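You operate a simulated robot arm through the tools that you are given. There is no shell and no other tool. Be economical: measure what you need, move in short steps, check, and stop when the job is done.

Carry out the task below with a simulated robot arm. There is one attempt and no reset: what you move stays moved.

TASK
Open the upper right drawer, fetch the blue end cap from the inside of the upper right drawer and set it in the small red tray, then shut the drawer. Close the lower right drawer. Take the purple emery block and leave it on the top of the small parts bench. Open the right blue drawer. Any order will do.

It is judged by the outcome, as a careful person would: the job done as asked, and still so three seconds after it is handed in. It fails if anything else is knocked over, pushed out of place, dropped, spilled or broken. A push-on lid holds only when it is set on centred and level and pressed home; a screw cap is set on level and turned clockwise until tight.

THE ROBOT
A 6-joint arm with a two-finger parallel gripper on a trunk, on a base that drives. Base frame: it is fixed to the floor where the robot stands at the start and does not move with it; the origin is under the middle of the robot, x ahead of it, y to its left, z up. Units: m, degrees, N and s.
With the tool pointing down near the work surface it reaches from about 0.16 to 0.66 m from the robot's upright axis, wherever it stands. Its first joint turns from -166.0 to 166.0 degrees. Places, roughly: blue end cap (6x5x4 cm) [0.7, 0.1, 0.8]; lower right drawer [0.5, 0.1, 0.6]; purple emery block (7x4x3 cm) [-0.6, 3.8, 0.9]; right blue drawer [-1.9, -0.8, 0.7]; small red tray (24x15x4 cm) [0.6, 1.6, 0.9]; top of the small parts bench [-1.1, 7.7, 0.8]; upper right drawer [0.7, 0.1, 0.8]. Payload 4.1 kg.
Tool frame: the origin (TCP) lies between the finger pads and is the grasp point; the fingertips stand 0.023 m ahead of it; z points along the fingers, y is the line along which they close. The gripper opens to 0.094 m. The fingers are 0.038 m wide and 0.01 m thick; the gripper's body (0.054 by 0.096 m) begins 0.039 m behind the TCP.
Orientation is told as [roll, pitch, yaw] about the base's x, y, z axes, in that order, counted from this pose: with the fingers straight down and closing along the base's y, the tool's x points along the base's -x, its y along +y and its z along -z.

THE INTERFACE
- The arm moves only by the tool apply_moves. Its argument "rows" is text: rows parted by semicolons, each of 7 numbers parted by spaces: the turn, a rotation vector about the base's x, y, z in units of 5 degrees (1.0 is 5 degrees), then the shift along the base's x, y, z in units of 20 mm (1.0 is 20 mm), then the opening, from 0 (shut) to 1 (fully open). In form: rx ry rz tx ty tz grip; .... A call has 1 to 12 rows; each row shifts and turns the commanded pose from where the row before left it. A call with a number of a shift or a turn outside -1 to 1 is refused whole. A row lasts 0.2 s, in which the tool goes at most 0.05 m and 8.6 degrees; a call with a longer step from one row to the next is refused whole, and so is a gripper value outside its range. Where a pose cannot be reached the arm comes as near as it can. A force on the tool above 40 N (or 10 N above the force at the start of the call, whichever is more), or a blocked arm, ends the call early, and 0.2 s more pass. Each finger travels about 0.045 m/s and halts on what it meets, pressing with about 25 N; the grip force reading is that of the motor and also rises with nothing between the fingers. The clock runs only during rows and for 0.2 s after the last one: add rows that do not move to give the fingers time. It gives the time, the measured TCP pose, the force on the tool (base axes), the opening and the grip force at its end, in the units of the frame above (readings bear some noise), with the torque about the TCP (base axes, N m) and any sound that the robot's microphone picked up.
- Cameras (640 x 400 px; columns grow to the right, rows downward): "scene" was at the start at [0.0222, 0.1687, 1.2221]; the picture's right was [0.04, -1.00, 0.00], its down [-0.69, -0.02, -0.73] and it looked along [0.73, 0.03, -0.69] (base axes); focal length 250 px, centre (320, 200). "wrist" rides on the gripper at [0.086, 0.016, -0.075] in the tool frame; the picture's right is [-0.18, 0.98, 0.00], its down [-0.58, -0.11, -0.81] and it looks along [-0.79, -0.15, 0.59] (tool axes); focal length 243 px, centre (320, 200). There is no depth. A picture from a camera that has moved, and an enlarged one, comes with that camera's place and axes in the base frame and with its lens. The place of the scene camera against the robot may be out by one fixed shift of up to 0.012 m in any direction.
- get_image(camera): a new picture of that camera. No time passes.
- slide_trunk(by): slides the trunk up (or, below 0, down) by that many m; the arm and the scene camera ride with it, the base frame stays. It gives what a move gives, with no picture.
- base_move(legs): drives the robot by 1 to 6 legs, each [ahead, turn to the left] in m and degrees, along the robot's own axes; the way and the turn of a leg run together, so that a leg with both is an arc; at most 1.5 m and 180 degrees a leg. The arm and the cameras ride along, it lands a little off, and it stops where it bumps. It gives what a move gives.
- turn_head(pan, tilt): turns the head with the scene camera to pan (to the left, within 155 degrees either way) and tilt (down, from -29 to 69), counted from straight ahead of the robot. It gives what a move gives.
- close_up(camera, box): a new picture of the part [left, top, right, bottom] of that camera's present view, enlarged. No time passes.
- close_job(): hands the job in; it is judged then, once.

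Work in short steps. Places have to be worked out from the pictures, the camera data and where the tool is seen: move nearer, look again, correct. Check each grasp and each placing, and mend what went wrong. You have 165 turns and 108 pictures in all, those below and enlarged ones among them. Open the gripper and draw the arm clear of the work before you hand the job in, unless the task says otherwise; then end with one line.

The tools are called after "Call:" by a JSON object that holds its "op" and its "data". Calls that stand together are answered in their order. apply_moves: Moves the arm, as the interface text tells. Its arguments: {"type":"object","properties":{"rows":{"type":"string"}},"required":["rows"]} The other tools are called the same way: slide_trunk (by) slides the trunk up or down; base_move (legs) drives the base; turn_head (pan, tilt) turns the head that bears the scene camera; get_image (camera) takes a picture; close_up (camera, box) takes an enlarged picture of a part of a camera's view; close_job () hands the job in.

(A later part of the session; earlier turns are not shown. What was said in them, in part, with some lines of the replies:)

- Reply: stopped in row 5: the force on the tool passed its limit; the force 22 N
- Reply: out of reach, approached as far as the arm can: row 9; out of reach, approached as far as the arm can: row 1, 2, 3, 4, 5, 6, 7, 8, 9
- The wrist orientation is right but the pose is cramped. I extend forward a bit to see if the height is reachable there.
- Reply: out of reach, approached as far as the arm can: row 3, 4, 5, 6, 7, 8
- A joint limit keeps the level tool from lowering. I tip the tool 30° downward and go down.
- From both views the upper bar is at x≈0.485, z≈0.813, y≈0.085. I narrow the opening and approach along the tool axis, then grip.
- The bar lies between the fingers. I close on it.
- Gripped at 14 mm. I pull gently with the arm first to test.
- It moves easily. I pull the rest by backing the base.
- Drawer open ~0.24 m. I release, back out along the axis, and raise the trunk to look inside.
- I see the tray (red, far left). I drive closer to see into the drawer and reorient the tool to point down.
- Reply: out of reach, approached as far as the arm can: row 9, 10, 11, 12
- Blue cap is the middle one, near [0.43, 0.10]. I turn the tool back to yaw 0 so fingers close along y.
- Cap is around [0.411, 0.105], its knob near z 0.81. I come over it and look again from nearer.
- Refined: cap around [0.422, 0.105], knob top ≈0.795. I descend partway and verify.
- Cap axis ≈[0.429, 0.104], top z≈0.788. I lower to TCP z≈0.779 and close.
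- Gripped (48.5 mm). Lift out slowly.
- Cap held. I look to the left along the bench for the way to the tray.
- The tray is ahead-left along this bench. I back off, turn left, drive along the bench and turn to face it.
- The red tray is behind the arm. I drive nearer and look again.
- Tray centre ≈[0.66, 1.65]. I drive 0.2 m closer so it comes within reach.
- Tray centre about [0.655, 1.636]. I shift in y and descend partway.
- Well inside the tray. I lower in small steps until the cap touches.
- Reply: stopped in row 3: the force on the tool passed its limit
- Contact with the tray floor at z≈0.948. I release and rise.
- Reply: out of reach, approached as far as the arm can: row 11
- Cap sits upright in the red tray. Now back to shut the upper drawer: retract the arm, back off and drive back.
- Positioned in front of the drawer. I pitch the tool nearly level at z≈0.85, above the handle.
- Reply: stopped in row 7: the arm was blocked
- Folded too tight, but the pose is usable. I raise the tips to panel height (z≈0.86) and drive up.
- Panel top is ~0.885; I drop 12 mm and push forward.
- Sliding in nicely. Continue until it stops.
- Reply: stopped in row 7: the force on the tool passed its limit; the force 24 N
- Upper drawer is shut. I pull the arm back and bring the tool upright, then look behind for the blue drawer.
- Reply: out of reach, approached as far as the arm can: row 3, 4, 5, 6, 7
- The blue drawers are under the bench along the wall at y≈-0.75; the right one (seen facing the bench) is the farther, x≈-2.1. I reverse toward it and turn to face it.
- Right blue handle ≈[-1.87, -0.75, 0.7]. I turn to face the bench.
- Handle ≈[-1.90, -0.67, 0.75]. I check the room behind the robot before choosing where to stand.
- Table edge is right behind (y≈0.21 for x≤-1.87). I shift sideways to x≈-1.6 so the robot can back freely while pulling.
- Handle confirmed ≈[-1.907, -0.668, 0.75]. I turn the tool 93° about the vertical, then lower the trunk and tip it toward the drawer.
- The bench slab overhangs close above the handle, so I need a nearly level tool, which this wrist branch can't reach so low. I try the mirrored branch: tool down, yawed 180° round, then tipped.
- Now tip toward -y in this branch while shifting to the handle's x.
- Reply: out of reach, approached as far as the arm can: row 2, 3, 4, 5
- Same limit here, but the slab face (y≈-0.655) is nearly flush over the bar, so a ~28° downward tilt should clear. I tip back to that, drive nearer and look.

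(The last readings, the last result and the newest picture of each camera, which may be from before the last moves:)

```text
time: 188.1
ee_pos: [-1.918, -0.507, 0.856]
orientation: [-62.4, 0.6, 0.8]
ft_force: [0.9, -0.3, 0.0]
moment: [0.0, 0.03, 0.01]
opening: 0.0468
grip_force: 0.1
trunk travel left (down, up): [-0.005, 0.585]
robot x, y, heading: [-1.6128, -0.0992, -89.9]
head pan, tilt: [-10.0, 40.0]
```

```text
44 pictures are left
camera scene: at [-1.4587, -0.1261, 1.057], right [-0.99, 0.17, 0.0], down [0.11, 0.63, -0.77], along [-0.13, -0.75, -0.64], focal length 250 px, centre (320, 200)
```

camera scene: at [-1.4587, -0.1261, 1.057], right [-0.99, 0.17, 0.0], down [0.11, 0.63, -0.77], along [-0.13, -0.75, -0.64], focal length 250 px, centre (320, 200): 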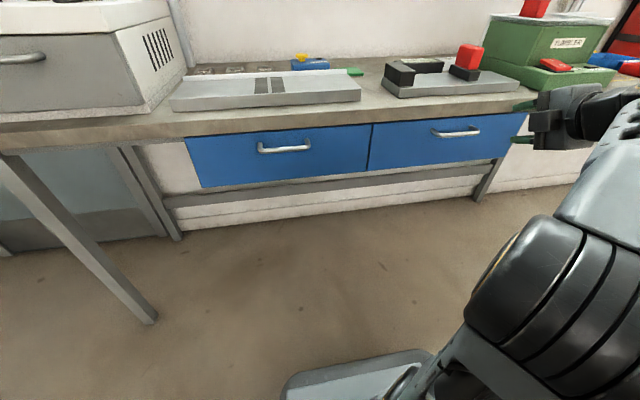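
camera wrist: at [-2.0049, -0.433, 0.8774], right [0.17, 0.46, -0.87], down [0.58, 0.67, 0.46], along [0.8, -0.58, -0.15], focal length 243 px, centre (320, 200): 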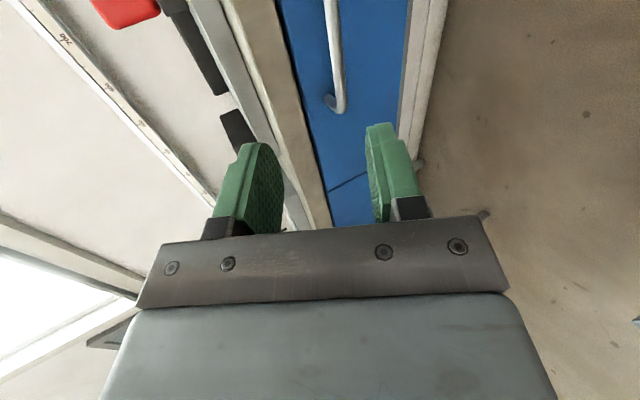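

Bar refined: y≈-0.657, z≈0.764; slab face ≈(-0.66, bottom 0.812). I align on the approach line and move to 30 mm short.

Call:
{"op": "apply_moves", "data": {"rows": "0 0 0 0.3 0 -1 0.42;0 0 0 0.3 -0.5 -0.95 0.42;0 0 0 0 -1 0 0.42;0 0 0 0 -1 0 0.42;0 0 0 0 -0.88 -0.47 0.42;0 0 0 0 -0.88 -0.47 0.42;0 0 0 0 -0.88 -0.47 0.42"}}

Call:
{"op": "get_image", "data": {"camera": "wrist"}}

Call:
{"op": "close_up", "data": {"camera": "scene", "box": [400, 60, 640, 210]}}

```text
time: 189.7
ee_pos: [-1.9071, -0.6092, 0.7893]
orientation: [-62.6, 0.7, 0.8]
ft_force: [0.3, 1.0, -0.2]
moment: [0.02, -0.04, -0.01]
opening: 0.0398
grip_force: 0.1
trunk travel left (down, up): [-0.005, 0.585]
robot x, y, heading: [-1.6104, -0.1041, -89.8]
head pan, tilt: [-10.0, 40.0]
```

```text
43 pictures are left
camera wrist: at [-1.9932, -0.5356, 0.8105], right [0.17, 0.46, -0.87], down [0.58, 0.67, 0.46], along [0.8, -0.58, -0.15], focal length 243 px, centre (320, 200)
```

wrist: 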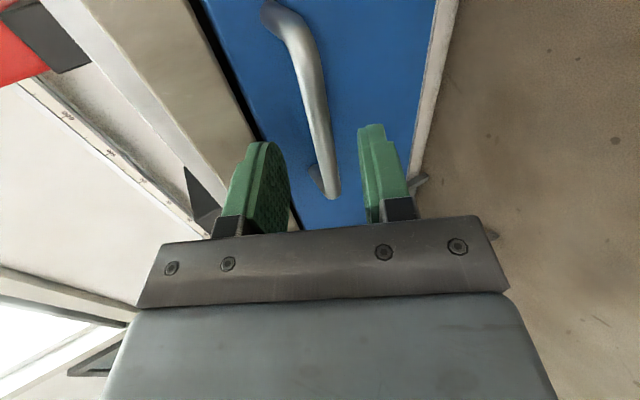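

```text
2.67 times, centred on (520, 135) of scene
camera zoom: at [-1.4586, -0.126, 1.0571], right [-0.99, 0.17, 0.0], down [0.11, 0.63, -0.77], along [-0.13, -0.75, -0.64], focal length 668 px, centre (-213, 373)
```

zoom: 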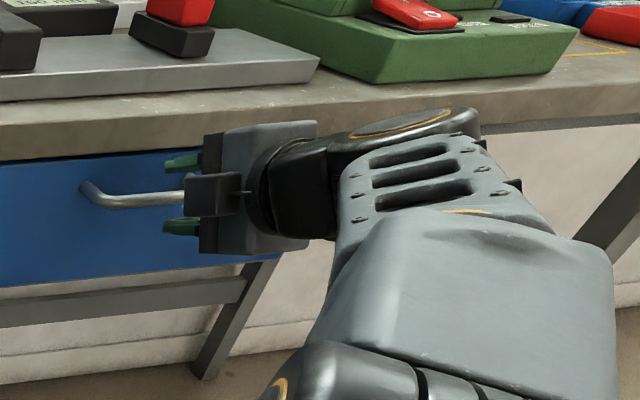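

The bar sits centred between the fingers. Advance the last bit and close.

Call:
{"op": "apply_moves", "data": {"rows": "0 0 0 0 -0.88 -0.47 0.42;0 0 0 0 -0.88 -0.47 0.42;0 0 0 0 -0.3 -0.15 0.42;0 0 0 0 0 0 0;0 0 0 0 0 0 0;0 0 0 0 0 0 0;0 0 0 0 0 0 0"}}

Call:
{"op": "get_image", "data": {"camera": "wrist"}}

```text
time: 190.5
ee_pos: [-1.906, -0.6422, 0.7734]
orientation: [-62.8, 0.8, 0.8]
ft_force: [12.1, 27.5, 2.1]
moment: [-0.49, 0.19, 0.05]
opening: 0.0349
grip_force: 0.1
trunk travel left (down, up): [-0.005, 0.585]
robot x, y, heading: [-1.6133, -0.101, -90.2]
head pan, tilt: [-10.0, 40.0]
stopped in row 3: the force on the tool passed its limit (the readings are from after the stop); the commanded pose is now the measured one
```

```text
41 pictures are left
camera wrist: at [-1.9929, -0.5698, 0.7942], right [0.17, 0.45, -0.88], down [0.58, 0.68, 0.46], along [0.8, -0.58, -0.15], focal length 243 px, centre (320, 200)
```

wrist: 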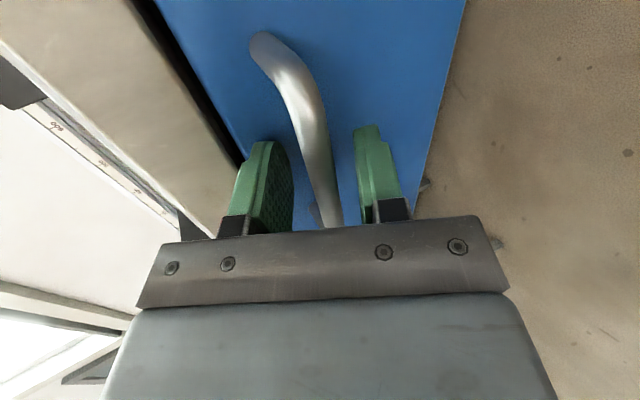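

Touching (likely fingertip on the drawer face). I close here without advancing.

Call:
{"op": "apply_moves", "data": {"rows": "0 0 0 0 0.05 0 0;0 0 0 0 0 0 0;0 0 0 0 0 0 0;0 0 0 0 0 0 0;0 0 0 0 0 0 0"}}

Call:
{"op": "get_image", "data": {"camera": "wrist"}}

```text
time: 191.7
ee_pos: [-1.9077, -0.6457, 0.7689]
orientation: [-62.6, 0.5, 0.7]
ft_force: [1.8, -2.3, -9.3]
moment: [-0.03, -1.1, -1.35]
opening: 0.0115
grip_force: 45.2
trunk travel left (down, up): [-0.005, 0.585]
robot x, y, heading: [-1.6084, -0.1019, -90.1]
head pan, tilt: [-10.0, 40.0]
```

```text
40 pictures are left
camera wrist: at [-1.9935, -0.5722, 0.7902], right [0.17, 0.46, -0.87], down [0.58, 0.67, 0.46], along [0.8, -0.58, -0.15], focal length 243 px, centre (320, 200)
```

wrist: 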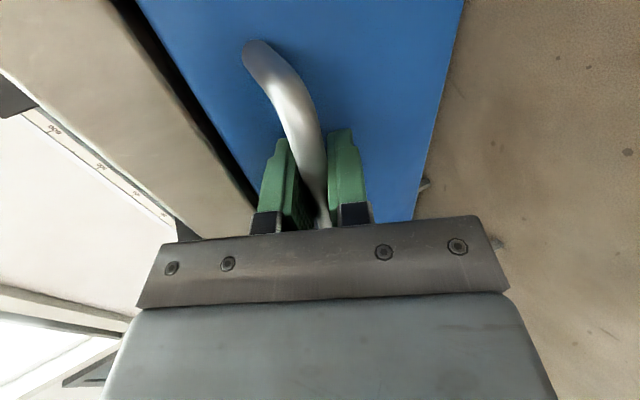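

Gripped (11.5 mm). I pull a little with the arm to test, straight along +y.

Call:
{"op": "apply_moves", "data": {"rows": "0 0 0 0 0.5 0 0;0 0 0 0 0.5 0 0;0 0 0 0 0.5 0 0;0 0 0 0 0.5 0 0"}}

Call:
{"op": "base_move", "data": {"legs": [[-0.17, 0]]}}

Call:
{"op": "get_image", "data": {"camera": "scene"}}

```text
time: 192.7
ee_pos: [-1.9081, -0.6046, 0.7675]
orientation: [-62.6, 0.8, 0.8]
ft_force: [1.8, -0.2, -14.5]
moment: [-0.06, -1.73, -0.3]
opening: 0.0115
grip_force: 45.0
trunk travel left (down, up): [-0.005, 0.585]
robot x, y, heading: [-1.6094, -0.1036, -89.9]
head pan, tilt: [-10.0, 40.0]
```

```text
time: 194.2
ee_pos: [-1.9075, -0.435, 0.7689]
orientation: [-62.6, 0.7, 0.7]
ft_force: [-4.5, -0.1, -16.9]
moment: [-0.11, -1.73, -0.01]
opening: 0.0117
grip_force: 44.7
trunk travel left (down, up): [-0.005, 0.585]
robot x, y, heading: [-1.6079, 0.0681, -89.9]
head pan, tilt: [-10.0, 40.0]
```

```text
39 pictures are left
camera scene: at [-1.4598, 0.0432, 1.0571], right [-0.98, 0.17, 0.0], down [0.11, 0.63, -0.77], along [-0.13, -0.75, -0.64], focal length 250 px, centre (320, 200)
```

scene: 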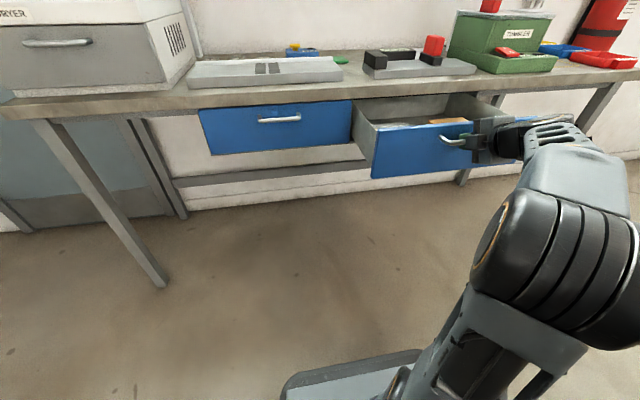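

Open by ~0.21 m. A bit more with the force-limited arm, then release and back out along the tool axis.

Call:
{"op": "apply_moves", "data": {"rows": "0 0 0 0 0.5 0 0;0 0 0 0 0.5 0 0;0 0 0 0 0.5 0 0;0 0 0 0 0.5 0 0"}}

Call:
{"op": "apply_moves", "data": {"rows": "0 0 0 0 0 0 0.42;0 0 0 0 0 0 0.42;0 0 0 0 0 0 0.42;0 0 0 0 0.88 0.47 0.42;0 0 0 0 0.88 0.47 0.42;0 0 0 0 0.88 0.47 0.42"}}

Call:
{"op": "get_image", "data": {"camera": "scene"}}

```text
time: 195.2
ee_pos: [-1.9084, -0.3957, 0.7692]
orientation: [-62.3, 0.5, 0.4]
ft_force: [-8.8, -6.8, -9.3]
moment: [-0.01, -0.83, -0.06]
opening: 0.0117
grip_force: 45.3
trunk travel left (down, up): [-0.005, 0.585]
robot x, y, heading: [-1.611, 0.0666, -90.1]
head pan, tilt: [-10.0, 40.0]
```

```text
time: 196.6
ee_pos: [-1.9065, -0.3424, 0.7997]
orientation: [-62.5, 0.7, 0.6]
ft_force: [-0.7, 0.2, -0.3]
moment: [0.0, 0.03, 0.0]
opening: 0.0394
grip_force: 0.0
trunk travel left (down, up): [-0.005, 0.585]
robot x, y, heading: [-1.6113, 0.0648, -89.7]
head pan, tilt: [-10.0, 40.0]
```

```text
38 pictures are left
camera scene: at [-1.4589, 0.0439, 1.057], right [-0.98, 0.17, 0.0], down [0.11, 0.63, -0.77], along [-0.13, -0.75, -0.64], focal length 250 px, centre (320, 200)
```

scene: 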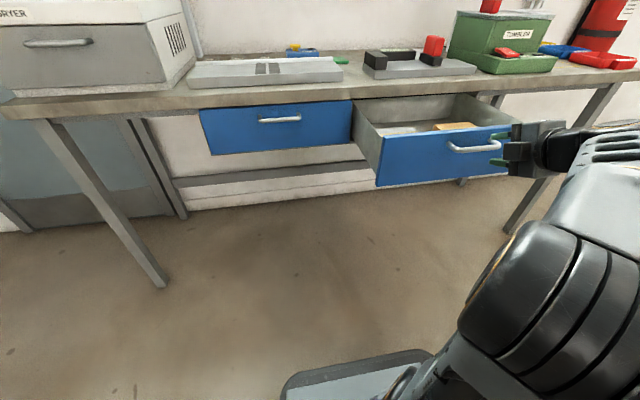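

Blue drawer is open ~0.25 m. I raise the trunk, bring the arm back toward the middle and the tool down before driving off.

Call:
{"op": "slide_trunk", "data": {"by": 0.3}}

Call:
{"op": "apply_moves", "data": {"rows": "1 0 0 1 0 0 0.5;1 0 0 1 0 0 0.5;1 0 0 1 0 0 0.5;1 0 0 1 0 0 0.5;1 0 0 1 0 0 0.5;1 0 0 1 0 0 0.5;1 0 0 1 0 0 0.5;1 0 0 1 0 0 0.5;1 0 0 1 0 0 0.5;1 0 0 1 0 0 0.5;1 0 0 1 0 0 0.5;1 0 0 1 0 0 0.5"}}

Call:
{"op": "get_image", "data": {"camera": "scene"}}

```text
time: 199.6
ee_pos: [-1.9074, -0.3423, 1.0995]
orientation: [-62.6, 0.6, 0.7]
ft_force: [0.1, -0.3, 0.1]
moment: [0.01, 0.0, -0.01]
opening: 0.0395
grip_force: 0.1
trunk travel left (down, up): [-0.305, 0.285]
robot x, y, heading: [-1.6081, 0.0682, -90.1]
head pan, tilt: [-10.0, 40.0]
```

```text
time: 202.2
ee_pos: [-1.6675, -0.3425, 1.1004]
orientation: [-2.6, -0.3, 1.0]
ft_force: [-1.4, 0.0, 0.8]
moment: [0.02, -0.04, 0.01]
opening: 0.0472
grip_force: 0.0
trunk travel left (down, up): [-0.305, 0.285]
robot x, y, heading: [-1.6105, 0.0707, -90.2]
head pan, tilt: [-10.0, 40.0]
```

```text
37 pictures are left
camera scene: at [-1.4588, 0.0441, 1.357], right [-0.98, 0.17, 0.0], down [0.11, 0.63, -0.77], along [-0.13, -0.75, -0.64], focal length 250 px, centre (320, 200)
```

scene: 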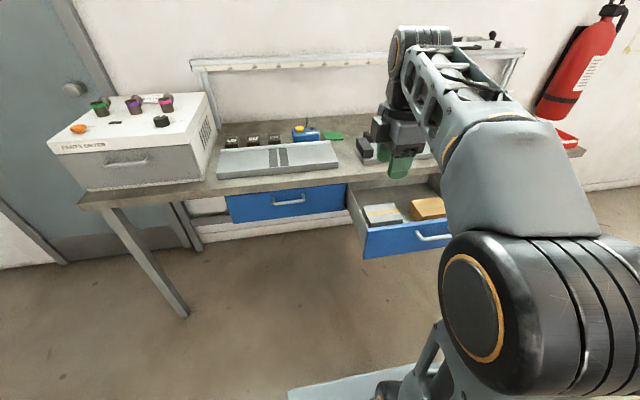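

Now I turn right, reverse away from the table corner, then swing around and head to the aisle.

Call:
{"op": "base_move", "data": {"legs": [[0, -40], [-0.5, 0], [0, 176]]}}

Call:
{"op": "turn_head", "data": {"pan": 15, "tilt": 22}}

Call:
{"op": "get_image", "data": {"camera": "scene"}}

```text
time: 214.2
ee_pos: [-0.9603, 0.7104, 1.0986]
orientation: [-2.6, -0.2, 137.2]
ft_force: [0.2, 0.4, 0.3]
moment: [0.02, -0.04, 0.01]
opening: 0.0468
grip_force: 0.0
trunk travel left (down, up): [-0.305, 0.285]
robot x, y, heading: [-1.2858, 0.4515, 46.3]
head pan, tilt: [-10.0, 40.0]
```

```text
time: 215.1
ee_pos: [-0.9611, 0.7084, 1.0986]
orientation: [-2.7, -0.2, 137.2]
ft_force: [-0.2, -0.1, -0.2]
moment: [-0.03, -0.01, 0.01]
opening: 0.0469
grip_force: 0.1
trunk travel left (down, up): [-0.305, 0.285]
robot x, y, heading: [-1.2882, 0.4478, 46.1]
head pan, tilt: [15.0, 22.0]
```

```text
36 pictures are left
camera scene: at [-1.4039, 0.6043, 1.3851], right [0.88, -0.48, 0.0], down [-0.18, -0.33, -0.93], along [0.45, 0.81, -0.38], focal length 250 px, centre (320, 200)
```

scene: 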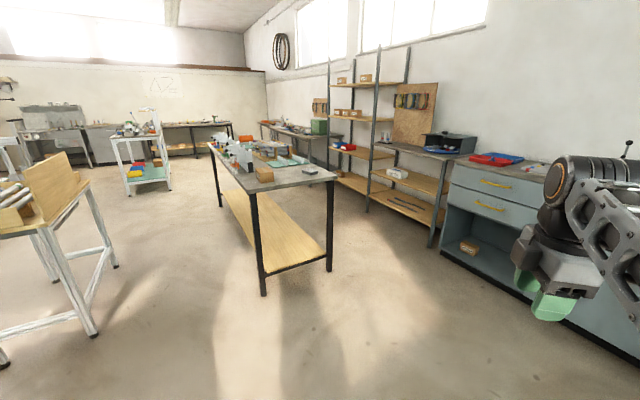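

Clear aisle between the dark table and the shelves. I drive to about (0.05, 1.75) and turn to +y.

Call:
{"op": "base_move", "data": {"legs": [[0, -2], [0.95, 0], [0.92, 0], [0, 46]]}}

Call:
{"op": "turn_head", "data": {"pan": 20, "tilt": 25}}

Call:
{"op": "get_image", "data": {"camera": "scene"}}

```text
time: 227.0
ee_pos: [0.0976, 2.179, 1.0984]
orientation: [-2.7, -0.2, -178.2]
ft_force: [-0.7, 0.1, -0.5]
moment: [0.03, -0.02, -0.04]
opening: 0.047
grip_force: 0.0
trunk travel left (down, up): [-0.305, 0.285]
robot x, y, heading: [0.0426, 1.7648, 90.7]
head pan, tilt: [15.0, 22.0]
```

```text
time: 227.6
ee_pos: [0.0976, 2.1787, 1.0997]
orientation: [-2.6, -0.3, -178.2]
ft_force: [0.0, -0.6, 0.2]
moment: [-0.01, -0.03, 0.0]
opening: 0.047
grip_force: 0.1
trunk travel left (down, up): [-0.305, 0.285]
robot x, y, heading: [0.0457, 1.7675, 91.0]
head pan, tilt: [20.0, 25.0]
```

```text
35 pictures are left
camera scene: at [-0.1524, 1.7899, 1.3804], right [0.94, 0.35, 0.0], down [0.15, -0.39, -0.91], along [-0.32, 0.85, -0.42], focal length 250 px, centre (320, 200)
```

scene: 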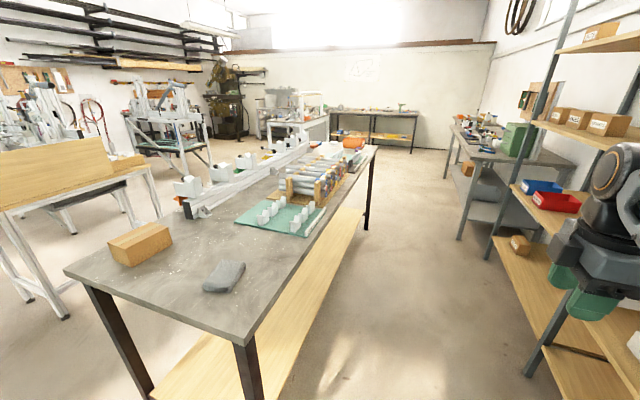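

Call:
{"op": "close_up", "data": {"camera": "scene", "box": [260, 110, 420, 210]}}

```text
4.00 times, centred on (340, 160) of scene
camera zoom: at [-0.1524, 1.7899, 1.3804], right [0.94, 0.35, 0.0], down [0.15, -0.39, -0.91], along [-0.32, 0.85, -0.42], focal length 1001 px, centre (240, 360)
```

zoom: 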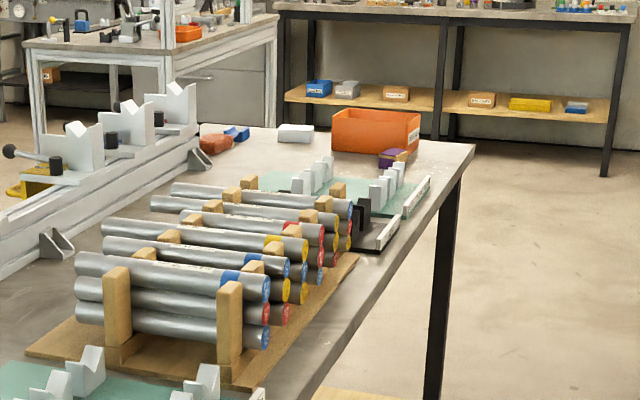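

The purple block is in front of the orange box, near the table's right edge. I drive along the aisle to y≈3.7.

Call:
{"op": "base_move", "data": {"legs": [[0, -1], [1.0, 0], [0.9, 0]]}}

Call:
{"op": "turn_head", "data": {"pan": 80, "tilt": 45}}

Call:
{"op": "get_image", "data": {"camera": "scene"}}

```text
time: 237.5
ee_pos: [0.116, 4.0824, 1.0996]
orientation: [-2.6, -0.2, -179.3]
ft_force: [0.5, -0.4, -0.3]
moment: [0.03, -0.03, 0.0]
opening: 0.0469
grip_force: 0.1
trunk travel left (down, up): [-0.305, 0.285]
robot x, y, heading: [0.0559, 3.6707, 89.6]
head pan, tilt: [20.0, 25.0]
```

```text
time: 238.8
ee_pos: [0.1174, 4.0824, 1.0986]
orientation: [-2.6, -0.2, -179.3]
ft_force: [0.8, -0.4, -0.2]
moment: [-0.02, -0.02, -0.01]
opening: 0.0468
grip_force: 0.0
trunk travel left (down, up): [-0.305, 0.285]
robot x, y, heading: [0.0575, 3.6735, 89.8]
head pan, tilt: [80.0, 45.0]
```

```text
33 pictures are left
camera scene: at [-0.1902, 3.6268, 1.3498], right [0.18, 0.98, 0.0], down [0.7, -0.13, -0.71], along [-0.7, 0.13, -0.71], focal length 250 px, centre (320, 200)
```

scene: 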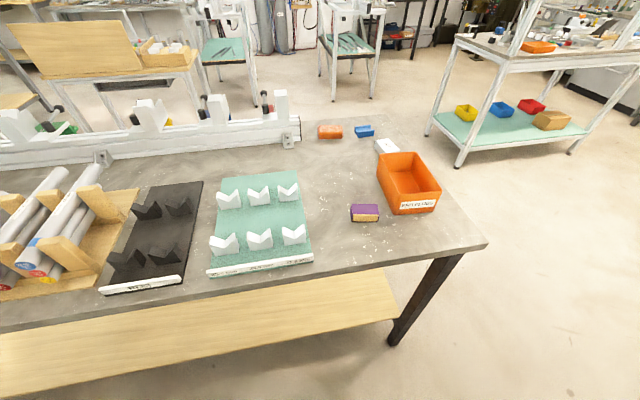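

Block ≈[-0.59, 3.81], long side along y, close to the orange box. I nudge the robot closer to the table, then swing the arm over.

Call:
{"op": "base_move", "data": {"legs": [[0, 20], [0.17, 0], [0, -20]]}}

Call:
{"op": "apply_moves", "data": {"rows": "0 0 -1 -1 0 0 0.9;0 0 -1 -1 0 0 0.9;0 0 -1 -1 0 0 0.9;0 0 -1 -1 0 0 0.9;0 0 -1 -1 0 0 0.9;0 0 -1 -1 0 0 0.9;0 0 -1 -1 -0.2 0 0.9;0 0 -1 -1 -0.2 0 0.9;0 0 -1 -1 -0.4 0 0.9;0 0 -1 -1 -0.4 0 0.9;0 0 -1 -1 -0.6 0 0.9;0 0 -1 -1 -0.6 0 0.9"}}

Call:
{"op": "apply_moves", "data": {"rows": "0 0 -1 -1 -0.6 0 0.9;0 0 -1 -1 -0.6 0 0.9;0 0 -1 -1 -0.8 0 0.9;0 0 -1 -1 -1 0 0.9;0 0 -1 -1 -1 0 0.9;0 0 -1 -1 -1 0 0.9;0 0 0 -0.6 -1 0 0.9;0 0 0 -0.6 -1 0 0.9;0 0 0 -0.6 -1 0 0.9;0 0 0 0 -1 0 0.9;0 0 0 0 -1 0 0.9;0 0 0 0 -1 0 0.9"}}

Call:
{"op": "get_image", "data": {"camera": "wrist"}}

Call:
{"op": "get_image", "data": {"camera": "scene"}}

```text
time: 242.5
ee_pos: [0.0581, 4.2424, 1.0997]
orientation: [-2.6, -0.2, -179.3]
ft_force: [-0.2, 1.0, -0.5]
moment: [0.01, 0.01, 0.02]
opening: 0.0467
grip_force: 0.0
trunk travel left (down, up): [-0.305, 0.285]
robot x, y, heading: [-0.0014, 3.8338, 89.8]
head pan, tilt: [80.0, 45.0]
```

```text
time: 245.1
ee_pos: [-0.1823, 4.1951, 1.0986]
orientation: [-2.6, -0.2, 120.6]
ft_force: [0.3, -0.5, 0.4]
moment: [0.03, 0.05, 0.03]
opening: 0.0847
grip_force: 0.1
trunk travel left (down, up): [-0.305, 0.285]
robot x, y, heading: [0.0009, 3.832, 89.8]
head pan, tilt: [80.0, 45.0]
```

```text
time: 247.7
ee_pos: [-0.3377, 3.9747, 1.1]
orientation: [-2.7, -0.2, 90.7]
ft_force: [0.3, 0.2, 0.3]
moment: [0.0, -0.02, -0.05]
opening: 0.0848
grip_force: 0.0
trunk travel left (down, up): [-0.305, 0.285]
robot x, y, heading: [0.0003, 3.8286, 89.9]
head pan, tilt: [80.0, 45.0]
```

```text
32 pictures are left
camera wrist: at [-0.3555, 3.8885, 1.1727], right [-0.98, 0.17, -0.05], down [0.06, 0.58, 0.81], along [0.17, 0.8, -0.58], focal length 243 px, centre (320, 200)
```

wrist: 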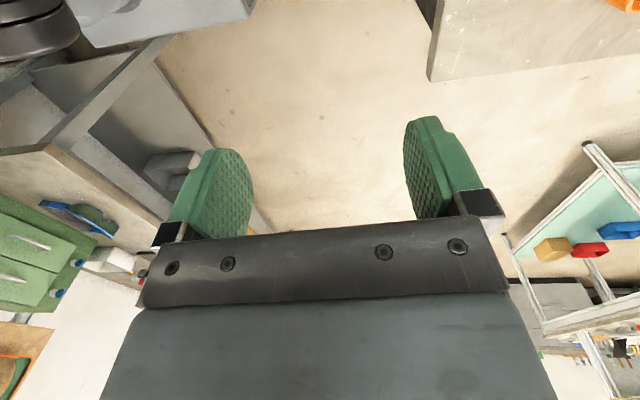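

```text
31 pictures are left
camera scene: at [-0.2482, 3.787, 1.3497], right [0.18, 0.98, 0.0], down [0.7, -0.13, -0.71], along [-0.7, 0.13, -0.71], focal length 250 px, centre (320, 200)
```

scene: 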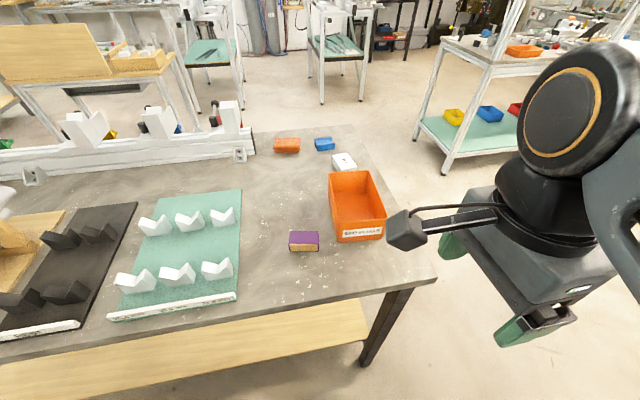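

Block ≈[-0.585, 3.81], top ≈0.885. I move above it and lower to z≈1.0.

Call:
{"op": "apply_moves", "data": {"rows": "0 0 0 -1 -1 0 0.9;0 0 0 -1 -1 0 0.9;0 0 0 -1 -1 0 0.9;0 0 0 -1 -1 0 0.9;0 0 0 -1 -1 0 0.9;0 0 0 -1 -1 0 0.9;0 0 0 -1 -1 0 0.9;0 0 0 -1 -1 -1 0.9;0 0 0 -1 -0.5 -1 0.9;0 0 0 -1 0 -1 0.9;0.5 0 0 -1 0 -1 0.9;0 0 0 -1 0 -1 0.9"}}

Call:
{"op": "get_image", "data": {"camera": "wrist"}}

Call:
{"op": "get_image", "data": {"camera": "scene"}}

```text
time: 250.3
ee_pos: [-0.5643, 3.8071, 0.9933]
orientation: [-2.7, -2.6, 90.7]
ft_force: [0.1, 0.0, -1.0]
moment: [0.01, -0.02, -0.01]
opening: 0.0847
grip_force: 0.2
out of reach, approached as far as the arm can: row 11, 12
trunk travel left (down, up): [-0.305, 0.285]
robot x, y, heading: [-0.0017, 3.8358, 89.7]
head pan, tilt: [80.0, 45.0]
```

```text
30 pictures are left
camera wrist: at [-0.5825, 3.7181, 1.063], right [-0.98, 0.17, -0.04], down [0.06, 0.54, 0.84], along [0.17, 0.82, -0.55], focal length 243 px, centre (320, 200)
```

wrist: 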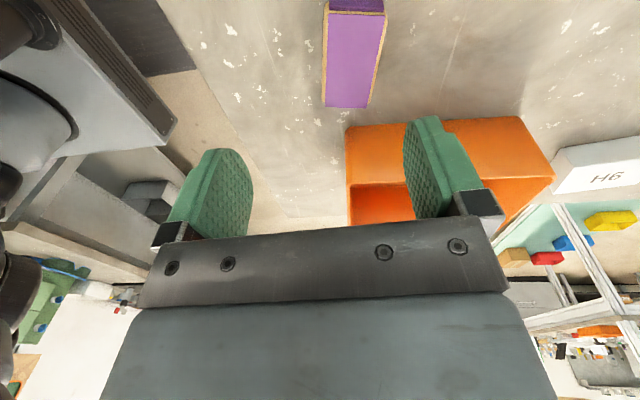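

```text
29 pictures are left
camera scene: at [-0.2479, 3.7868, 1.3498], right [0.18, 0.98, 0.0], down [0.7, -0.13, -0.71], along [-0.7, 0.13, -0.71], focal length 250 px, centre (320, 200)
```

scene: 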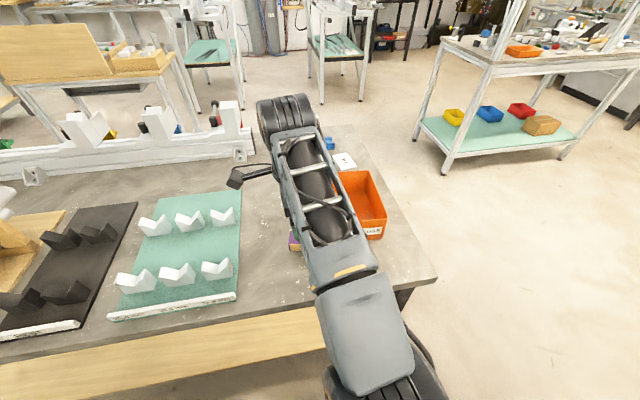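

Block centre ≈[-0.581, 3.807]. I level the tool, lower to 0.93 and correct x, then look.

Call:
{"op": "apply_moves", "data": {"rows": "-0.52 0.54 0 0 0 -1 0.9;0 0 0 0 0 -1 0.9;0 0 0 -0.4 0 -1 0.9;0 0 0 -0.45 0 0 0.9;0 0 0 0 0 0 0.9"}}

Call:
{"op": "get_image", "data": {"camera": "wrist"}}

```text
time: 251.5
ee_pos: [-0.5821, 3.8072, 0.9324]
orientation: [-0.1, -0.1, 90.7]
ft_force: [0.2, 0.2, 0.0]
moment: [0.01, 0.01, -0.02]
opening: 0.0846
grip_force: 0.2
trunk travel left (down, up): [-0.305, 0.285]
robot x, y, heading: [0.0002, 3.8329, 89.9]
head pan, tilt: [80.0, 45.0]
```

```text
28 pictures are left
camera wrist: at [-0.596, 3.721, 1.0072], right [-0.98, 0.17, 0.0], down [0.1, 0.58, 0.81], along [0.14, 0.8, -0.59], focal length 243 px, centre (320, 200)
```

wrist: 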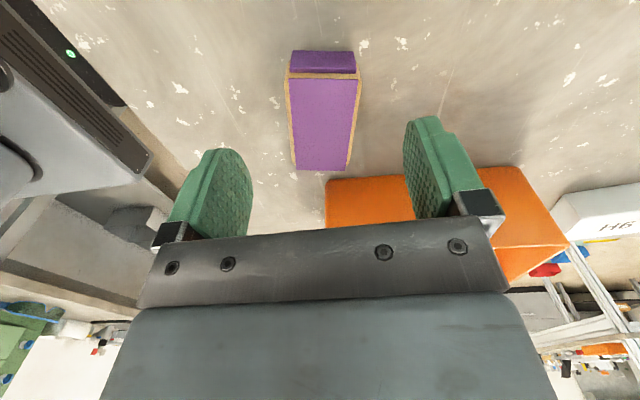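

Centred. I descend to z≈0.886 and close.

Call:
{"op": "apply_moves", "data": {"rows": "0 0 0 0 0 -1 0.9;0 0 0 0 0 -1 0.9;0 0 0 0 0 -0.3 0.9;0 0 0 0 0 0 0.2;0 0 0 0 0 0 0.2;0 0 0 0 0 0 0.2;0 0 0 0 0 0 0.2;0 0 0 0 0 0 0.2"}}

Call:
{"op": "get_image", "data": {"camera": "wrist"}}

```text
time: 253.3
ee_pos: [-0.5822, 3.8073, 0.8869]
orientation: [0.0, -0.1, 90.8]
ft_force: [-0.3, -0.3, 0.1]
moment: [-0.02, -0.01, -0.02]
opening: 0.0393
grip_force: 25.0
trunk travel left (down, up): [-0.305, 0.285]
robot x, y, heading: [-0.0023, 3.8292, 90.0]
head pan, tilt: [80.0, 45.0]
```

```text
27 pictures are left
camera wrist: at [-0.596, 3.7208, 0.9613], right [-0.98, 0.17, 0.0], down [0.1, 0.58, 0.81], along [0.14, 0.8, -0.59], focal length 243 px, centre (320, 200)
```

wrist: 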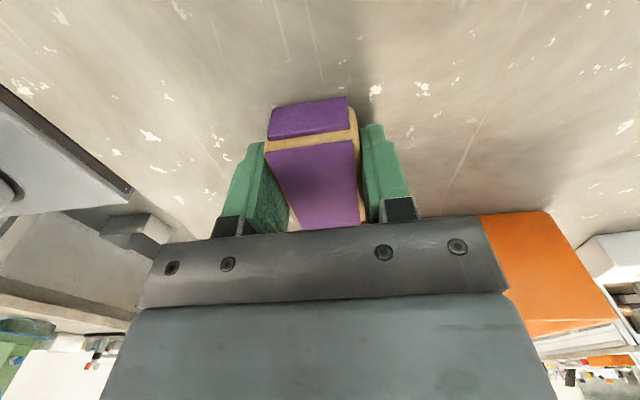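

Gripped. I lift straight up, then draw the arm in.

Call:
{"op": "apply_moves", "data": {"rows": "0 0 0 0 0 0.5 0.2;0 0 0 0 0 1 0.2;0 0 0 0 0 1 0.2;0 0 0 0.5 0 1 0.2;0 0 0 1 0 1 0.2;0 0 0 1 0 1 0.2;0 0 0 1 0 1 0.2;0 0 0 1 0 1 0.2;0 0 0 1 0 1 0.2;0 0 0 1 0 1 0.2;0 0 0 1 0 1 0.2"}}

Call:
{"op": "turn_head", "data": {"pan": 10, "tilt": 20}}

Call:
{"op": "get_image", "data": {"camera": "scene"}}

Call:
{"op": "get_image", "data": {"camera": "wrist"}}

```text
time: 255.7
ee_pos: [-0.4321, 3.8098, 1.0966]
orientation: [0.0, -0.1, 90.7]
ft_force: [-0.4, 0.0, -1.0]
moment: [-0.02, 0.0, 0.04]
opening: 0.0394
grip_force: 25.2
trunk travel left (down, up): [-0.305, 0.285]
robot x, y, heading: [-0.0035, 3.8327, 90.0]
head pan, tilt: [80.0, 45.0]
```

```text
time: 257.1
ee_pos: [-0.4318, 3.8085, 1.0959]
orientation: [0.0, -0.1, 90.7]
ft_force: [0.0, 1.1, -0.7]
moment: [-0.01, -0.02, 0.01]
opening: 0.0395
grip_force: 24.5
trunk travel left (down, up): [-0.305, 0.285]
robot x, y, heading: [-0.001, 3.834, 89.7]
head pan, tilt: [10.0, 20.0]
```

```text
26 pictures are left
camera scene: at [-0.184, 3.8642, 1.3884], right [0.99, 0.17, 0.0], down [0.06, -0.34, -0.94], along [-0.16, 0.93, -0.34], focal length 250 px, centre (320, 200)
```

scene: 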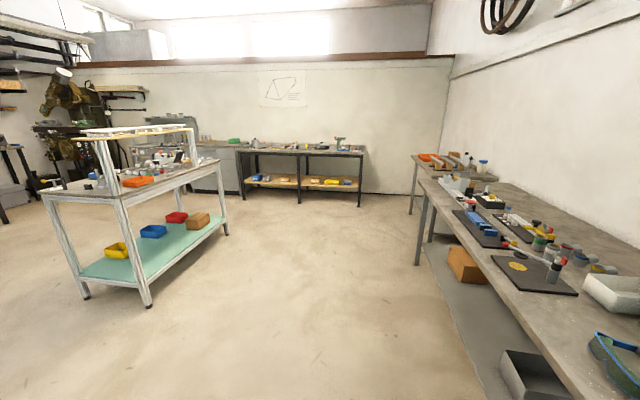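

```text
25 pictures are left
camera wrist: at [-0.4458, 3.7224, 1.1712], right [-0.98, 0.17, 0.0], down [0.1, 0.58, 0.81], along [0.14, 0.8, -0.59], focal length 243 px, centre (320, 200)
```

wrist: 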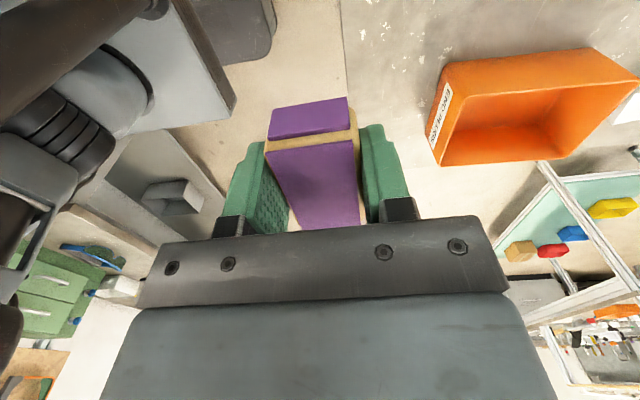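

Block held. The target bench is the dark one at the far wall (x −2.1…−0.2, front y≈7.45). I drive toward it.

Call:
{"op": "base_move", "data": {"legs": [[0.8, 0], [0, 22], [1.1, 0], [0.95, 0]]}}

Call:
{"op": "turn_head", "data": {"pan": -15, "tilt": 30}}

Call:
{"op": "get_image", "data": {"camera": "scene"}}

```text
time: 272.4
ee_pos: [-1.1623, 6.3453, 1.0973]
orientation: [0.0, -0.1, 113.5]
ft_force: [-0.3, 0.3, -0.8]
moment: [0.0, 0.02, 0.01]
opening: 0.0397
grip_force: 24.5
trunk travel left (down, up): [-0.305, 0.285]
robot x, y, heading: [-0.7756, 6.5345, 112.5]
head pan, tilt: [10.0, 20.0]
```

```text
time: 273.2
ee_pos: [-1.1625, 6.3453, 1.0956]
orientation: [0.0, -0.1, 113.4]
ft_force: [-0.4, -1.0, 0.0]
moment: [0.01, -0.01, 0.01]
opening: 0.0392
grip_force: 25.1
trunk travel left (down, up): [-0.305, 0.285]
robot x, y, heading: [-0.7747, 6.5353, 112.8]
head pan, tilt: [-15.0, 30.0]
```

```text
24 pictures are left
camera scene: at [-0.9177, 6.5039, 1.3724], right [0.99, 0.13, 0.0], down [0.07, -0.5, -0.87], along [-0.12, 0.86, -0.5], focal length 250 px, centre (320, 200)
```

scene: 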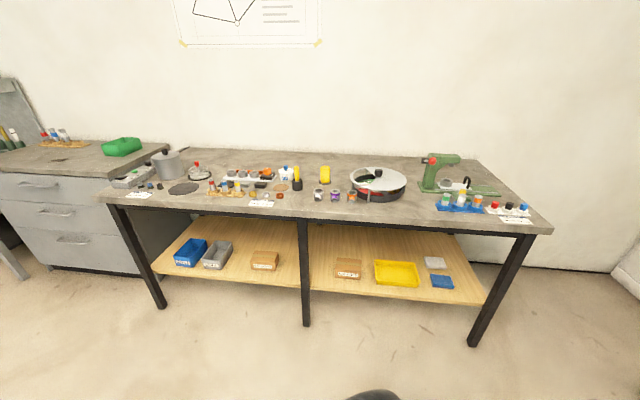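

Call:
{"op": "close_up", "data": {"camera": "scene", "box": [100, 140, 330, 230]}}

Call:
{"op": "close_up", "data": {"camera": "scene", "box": [310, 140, 540, 230]}}

```text
2.78 times, centred on (215, 185) of scene
camera zoom: at [-0.9177, 6.5039, 1.3724], right [0.99, 0.13, 0.0], down [0.07, -0.5, -0.87], along [-0.12, 0.86, -0.5], focal length 697 px, centre (612, 242)
```

zoom: 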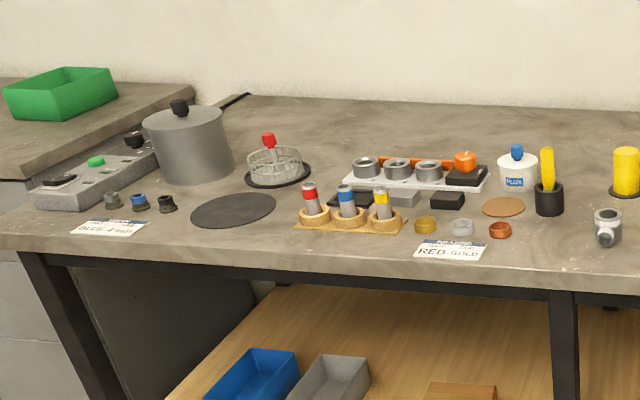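

```text
2.78 times, centred on (425, 185) of scene
camera zoom: at [-0.9177, 6.5039, 1.3724], right [0.99, 0.13, 0.0], down [0.07, -0.5, -0.87], along [-0.12, 0.86, -0.5], focal length 697 px, centre (28, 242)
```

zoom: 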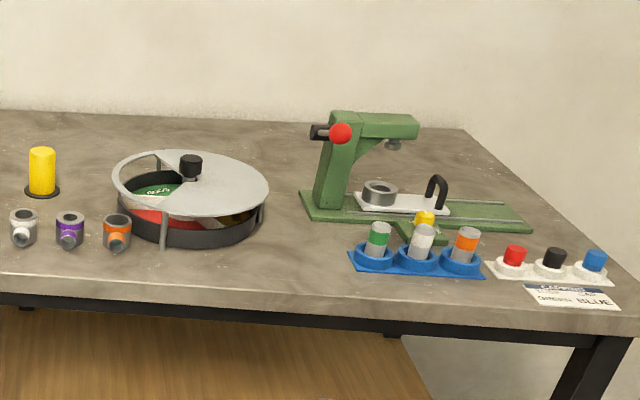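

A free spot lies between the wheel pot and the blue jar rack, near x≈-0.63, y≈7.45. I drive to face the bench squarely there.

Call:
{"op": "base_move", "data": {"legs": [[0, -49.7], [0.35, 0], [0, 27]]}}

Call:
{"op": "apply_moves", "data": {"rows": "0 0 0 0 1 0 0.2;0 0 0 0 1 0 0.2;0 0 0 0 1 0 0.2;0 0 0 0 1 0 0.2;0 0 0 0 1 0 0.2;0 0 0 0.4 1 0 0.2;0 0 0 0.4 1 0 0.2;0 0 0 0.6 1 0 0.2;0 0 0 0.8 1 0 0.2;0 0 0 1 1 0 0.2;0 0 0 1 1 0 0.2;0 0 0 1 1 0 0.2"}}

Call:
{"op": "turn_head", "data": {"pan": 0, "tilt": 45}}

Call:
{"op": "get_image", "data": {"camera": "scene"}}

```text
time: 279.1
ee_pos: [-1.0444, 6.8232, 1.0986]
orientation: [0.0, -0.2, 90.6]
ft_force: [0.6, 0.8, -0.5]
moment: [0.01, -0.01, 0.0]
opening: 0.039
grip_force: 25.1
trunk travel left (down, up): [-0.305, 0.285]
robot x, y, heading: [-0.6118, 6.8439, 89.7]
head pan, tilt: [-15.0, 30.0]
```

```text
time: 281.7
ee_pos: [-0.9393, 7.0645, 1.096]
orientation: [0.0, -0.1, 90.4]
ft_force: [-1.6, 0.0, -1.4]
moment: [0.01, -0.04, 0.02]
opening: 0.0392
grip_force: 24.9
trunk travel left (down, up): [-0.305, 0.285]
robot x, y, heading: [-0.6157, 6.8468, 89.8]
head pan, tilt: [-15.0, 30.0]
```

```text
time: 282.5
ee_pos: [-0.9393, 7.0642, 1.0962]
orientation: [0.0, 0.0, 90.5]
ft_force: [0.0, -0.6, -1.3]
moment: [0.0, -0.02, -0.02]
opening: 0.0393
grip_force: 25.5
trunk travel left (down, up): [-0.305, 0.285]
robot x, y, heading: [-0.6121, 6.8456, 89.4]
head pan, tilt: [0.0, 45.0]
```

```text
21 pictures are left
camera scene: at [-0.7798, 6.8674, 1.3498], right [1.0, -0.01, 0.0], down [-0.01, -0.71, -0.71], along [0.01, 0.71, -0.71], focal length 250 px, centre (320, 200)
```

scene: 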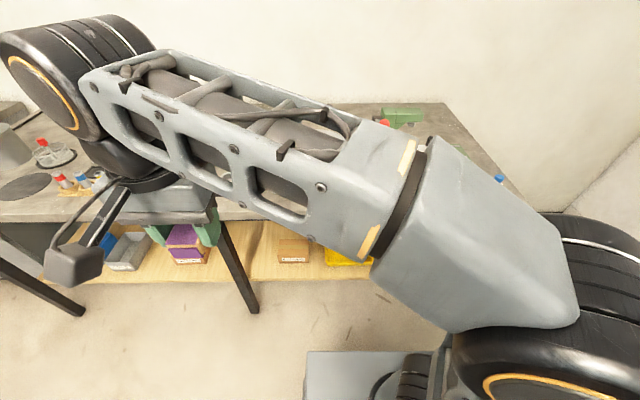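

Call:
{"op": "apply_moves", "data": {"rows": "0 0 0 1 0.8 0 0.2;0 0 0 1 0.8 0 0.2;0 0 0 1 0.8 0 0.2;0 0 0 1 0.8 0 0.2;0 0 0 1 0.8 0 0.2;0 0 0 1 0.8 0 0.2;0 0 0 1 0.8 0 0.2;0 0 0 1 0.8 0 0.2;0 0 0 1 0.8 0 0.2;0 0 0 1 0.8 0 0.2;0 0 0 1 0.8 0 0.2;0 0 0 1 0.8 0 0.2"}}

Call:
{"op": "apply_moves", "data": {"rows": "0 0 0 1 0 0 0.2;0 0 0 1 0 0 0.2;0 0 0 1 0 0 0.2;0 0 0 0.5 0.5 0 0.2;0 0 0 0 0.5 0 0.2"}}

Call:
{"op": "get_image", "data": {"camera": "scene"}}

Call:
{"op": "get_image", "data": {"camera": "wrist"}}

```text
time: 285.1
ee_pos: [-0.6977, 7.2559, 1.096]
orientation: [-0.1, -0.1, 90.3]
ft_force: [0.2, 0.6, -0.6]
moment: [0.04, 0.01, -0.01]
opening: 0.0391
grip_force: 24.8
trunk travel left (down, up): [-0.305, 0.285]
robot x, y, heading: [-0.6149, 6.8465, 89.5]
head pan, tilt: [0.0, 45.0]
```

```text
time: 286.3
ee_pos: [-0.6289, 7.2762, 1.0964]
orientation: [0.1, 0.0, 90.5]
ft_force: [0.2, 0.2, -0.2]
moment: [-0.01, -0.02, 0.01]
opening: 0.0395
grip_force: 25.0
trunk travel left (down, up): [-0.305, 0.285]
robot x, y, heading: [-0.6164, 6.8454, 89.3]
head pan, tilt: [0.0, 45.0]
```

```text
20 pictures are left
camera scene: at [-0.7797, 6.8674, 1.3498], right [1.0, -0.01, 0.0], down [-0.01, -0.71, -0.71], along [0.01, 0.71, -0.71], focal length 250 px, centre (320, 200)
```

scene: 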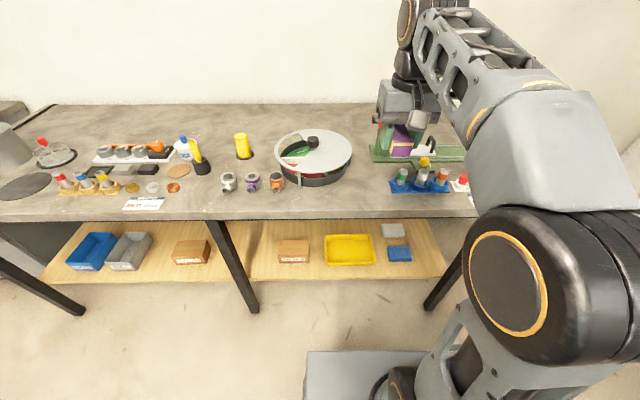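

```text
19 pictures are left
camera wrist: at [-0.6435, 7.189, 1.1713], right [-0.98, 0.18, 0.0], down [0.11, 0.58, 0.81], along [0.14, 0.8, -0.59], focal length 243 px, centre (320, 200)
```

wrist: 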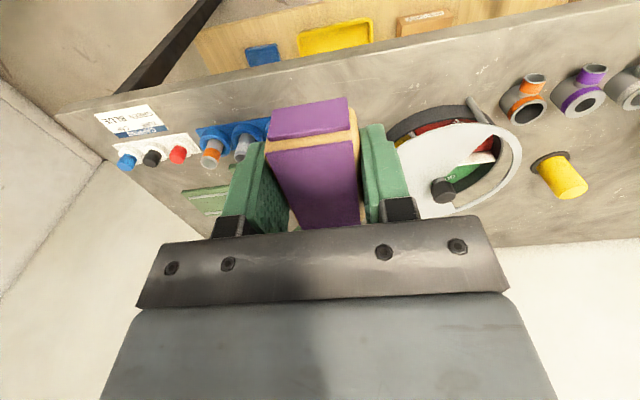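

Spot chosen: centre ≈[-0.612, 7.42]. I lower while moving in from the front.

Call:
{"op": "apply_moves", "data": {"rows": "0 0 0 0.4 0 -1 0.2;0 0 0 0.4 0 -1 0.2;0 0 0 0 0 -1 0.2;0 0 0 0 0 -1 0.2;0 0 0 0 0.6 -1 0.2;0 0 0 0 1 -1 0.2;0 0 0 0 1 -1 0.2;0 0 0 0 1 -1 0.2;0 0 0 0 1 0 0.2;0 0 0 0 1 0 0.2;0 0 0 0 1 0 0.2;0 0 0 0 0.5 0 0.2"}}

Call:
{"op": "get_image", "data": {"camera": "wrist"}}

Call:
{"op": "get_image", "data": {"camera": "scene"}}

```text
time: 288.9
ee_pos: [-0.6125, 7.4179, 0.9377]
orientation: [0.0, -0.1, 90.4]
ft_force: [0.0, 0.2, -0.8]
moment: [-0.01, 0.01, -0.04]
opening: 0.0393
grip_force: 25.4
trunk travel left (down, up): [-0.305, 0.285]
robot x, y, heading: [-0.615, 6.8458, 89.6]
head pan, tilt: [0.0, 45.0]
```

```text
18 pictures are left
camera wrist: at [-0.6278, 7.3314, 1.0115], right [-0.98, 0.18, 0.0], down [0.1, 0.58, 0.81], along [0.14, 0.79, -0.59], focal length 243 px, centre (320, 200)
```

wrist: 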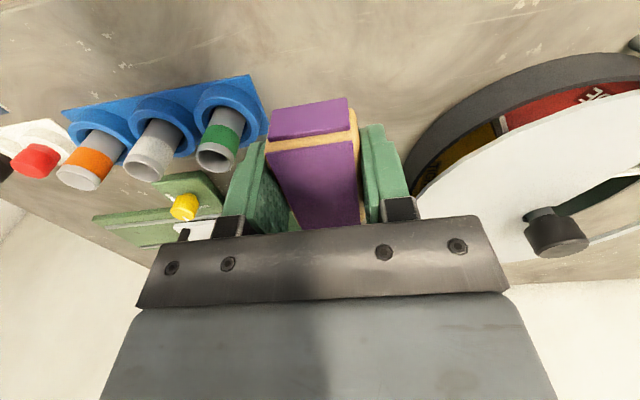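

```text
17 pictures are left
camera scene: at [-0.7798, 6.8676, 1.3498], right [1.0, -0.01, 0.0], down [-0.01, -0.71, -0.71], along [0.01, 0.71, -0.71], focal length 250 px, centre (320, 200)
```

scene: 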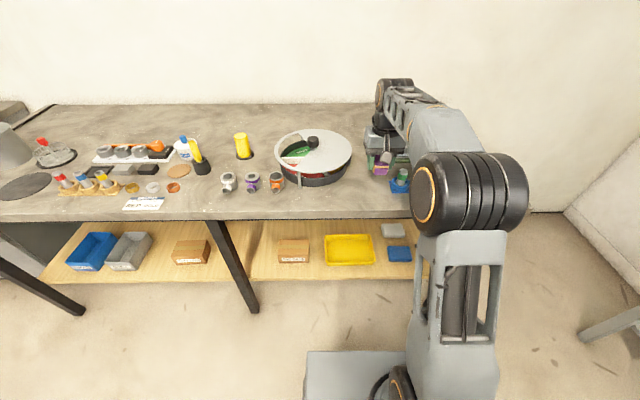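

The blue rack's edge is at x≈-0.554; I shift 12 mm away from it and descend in shrinking steps until contact.

Call:
{"op": "apply_moves", "data": {"rows": "0 0 0 -0.6 -0.4 -0.5 0.2;0 0 0 0 0 -1 0.2;0 0 0 0 0 -1 0.2;0 0 0 0 0 -0.4 0.2;0 0 0 0 0 -0.3 0.2;0 0 0 0 0 -0.3 0.2;0 0 0 0 0 -0.3 0.2;0 0 0 0 0 -0.3 0.2;0 0 0 0 0 -0.3 0.2"}}

Call:
{"op": "get_image", "data": {"camera": "wrist"}}

```text
time: 290.9
ee_pos: [-0.6254, 7.4081, 0.8484]
orientation: [0.0, -0.1, 90.5]
ft_force: [0.8, 0.1, -0.3]
moment: [0.01, -0.01, -0.04]
opening: 0.0395
grip_force: 24.6
trunk travel left (down, up): [-0.305, 0.285]
robot x, y, heading: [-0.6131, 6.844, 89.3]
head pan, tilt: [0.0, 45.0]
```

```text
16 pictures are left
camera wrist: at [-0.6401, 7.323, 0.9232], right [-0.98, 0.18, 0.0], down [0.1, 0.58, 0.81], along [0.14, 0.79, -0.59], focal length 243 px, centre (320, 200)
```

wrist: 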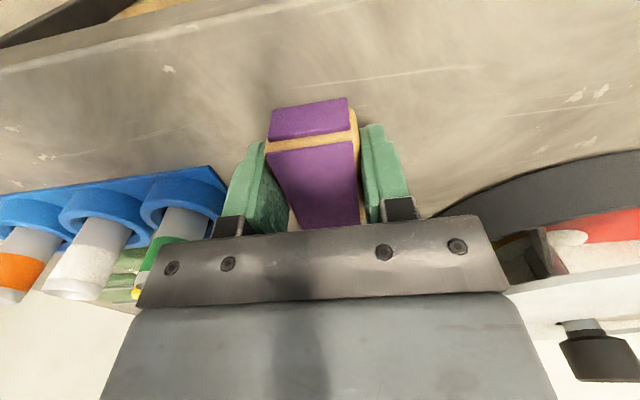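

No contact yet; continue in 5 mm steps.

Call:
{"op": "apply_moves", "data": {"rows": "0 0 0 0 0 -0.25 0.2;0 0 0 0 0 -0.25 0.2;0 0 0 0 0 -0.25 0.2;0 0 0 0 0 -0.25 0.2;0 0 0 0 0 -0.25 0.2;0 0 0 0 0 -0.25 0.2;0 0 0 0 0 -0.25 0.2;0 0 0 0 0 -0.25 0.2"}}

Call:
{"op": "get_image", "data": {"camera": "wrist"}}

```text
time: 291.7
ee_pos: [-0.6243, 7.4105, 0.8435]
orientation: [0.0, -1.2, 90.5]
ft_force: [0.4, -1.6, 16.4]
moment: [-0.46, -0.15, -0.01]
opening: 0.0392
grip_force: 24.1
trunk travel left (down, up): [-0.305, 0.285]
robot x, y, heading: [-0.6124, 6.844, 89.6]
head pan, tilt: [0.0, 45.0]
stopped in row 3: the force on the tool passed its limit (the readings are from after the stop); the commanded pose is now the measured one
```

```text
15 pictures are left
camera wrist: at [-0.64, 7.3235, 0.9163], right [-0.98, 0.18, 0.0], down [0.1, 0.57, 0.82], along [0.14, 0.8, -0.58], focal length 243 px, centre (320, 200)
```

wrist: 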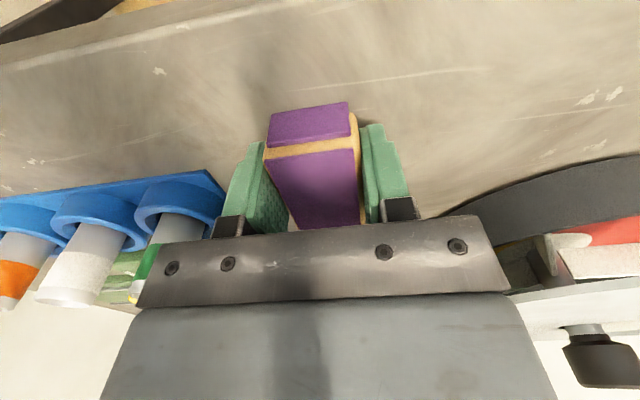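

Contact with the bench top. I open modestly (keeping clear of the rack) and rise straight up.

Call:
{"op": "apply_moves", "data": {"rows": "0 0 0 0 0 0.05 0.58;0 0 0 0 0 0 0.58;0 0 0 0 0 0 0.58;0 0 0 0 0 0.5 0.58;0 0 0 0 0 1 0.58;0 0 0 0 0 1 0.58;0 0 0 0 0 1 0.58;0 0 0 0 -0.5 1 0.58;0 0 0 0 -1 1 0.58;0 0 0 0 -1 1 0.58;0 0 0 0 -1 1 0.58;0 0 0 0 -1 1 0.58"}}

Call:
{"op": "get_image", "data": {"camera": "wrist"}}

```text
time: 294.3
ee_pos: [-0.6253, 7.3216, 1.0121]
orientation: [0.0, -0.6, 90.5]
ft_force: [-0.3, -0.7, 0.2]
moment: [0.0, -0.01, 0.03]
opening: 0.0545
grip_force: 0.0
trunk travel left (down, up): [-0.305, 0.285]
robot x, y, heading: [-0.6111, 6.8456, 89.5]
head pan, tilt: [0.0, 45.0]
```

```text
14 pictures are left
camera wrist: at [-0.6403, 7.2345, 1.0858], right [-0.98, 0.18, 0.0], down [0.1, 0.57, 0.81], along [0.14, 0.8, -0.58], focal length 243 px, centre (320, 200)
```

wrist: 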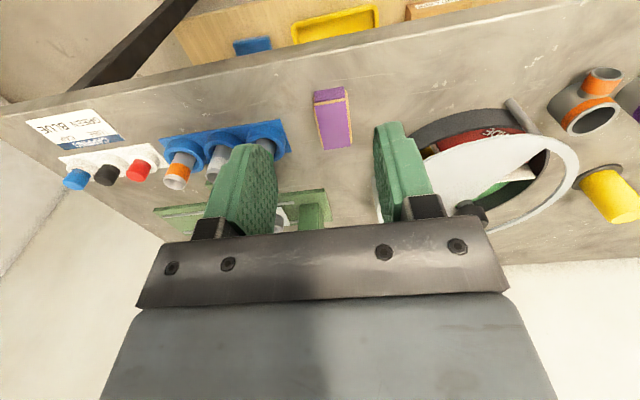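

Block rests on the bench top, neighbours untouched. I back the robot away and take a last check.

Call:
{"op": "base_move", "data": {"legs": [[-0.3, 0]]}}

Call:
{"op": "get_image", "data": {"camera": "scene"}}

```text
time: 296.3
ee_pos: [-0.6275, 7.0181, 1.0114]
orientation: [0.0, -0.7, 90.3]
ft_force: [0.5, -0.4, 0.6]
moment: [0.01, -0.02, 0.02]
opening: 0.0543
grip_force: 0.1
trunk travel left (down, up): [-0.305, 0.285]
robot x, y, heading: [-0.6126, 6.5424, 89.4]
head pan, tilt: [0.0, 45.0]
```

```text
13 pictures are left
camera scene: at [-0.7823, 6.5646, 1.3498], right [1.0, -0.01, 0.0], down [-0.01, -0.71, -0.71], along [0.01, 0.71, -0.71], focal length 250 px, centre (320, 200)
```

scene: 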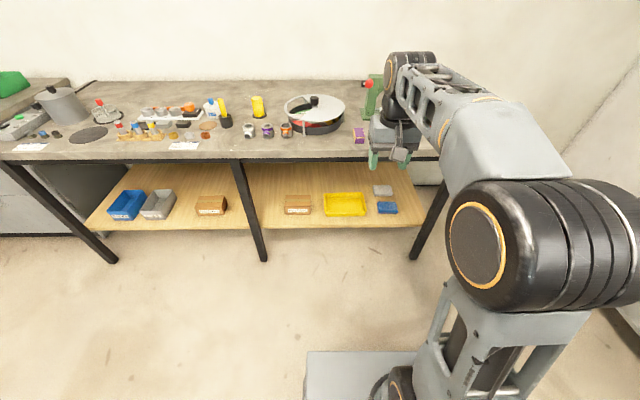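

Everything is in place and the arm is clear, so I hand the job in.

Call:
{"op": "close_job", "data": {}}

```text
The job is handed in.
```

All the tasks are done: the blue end cap is in the small red tray, the upper and lower right drawers are shut, the purple emery block is on the small parts bench, and the right blue drawer is open about 0.25 m.
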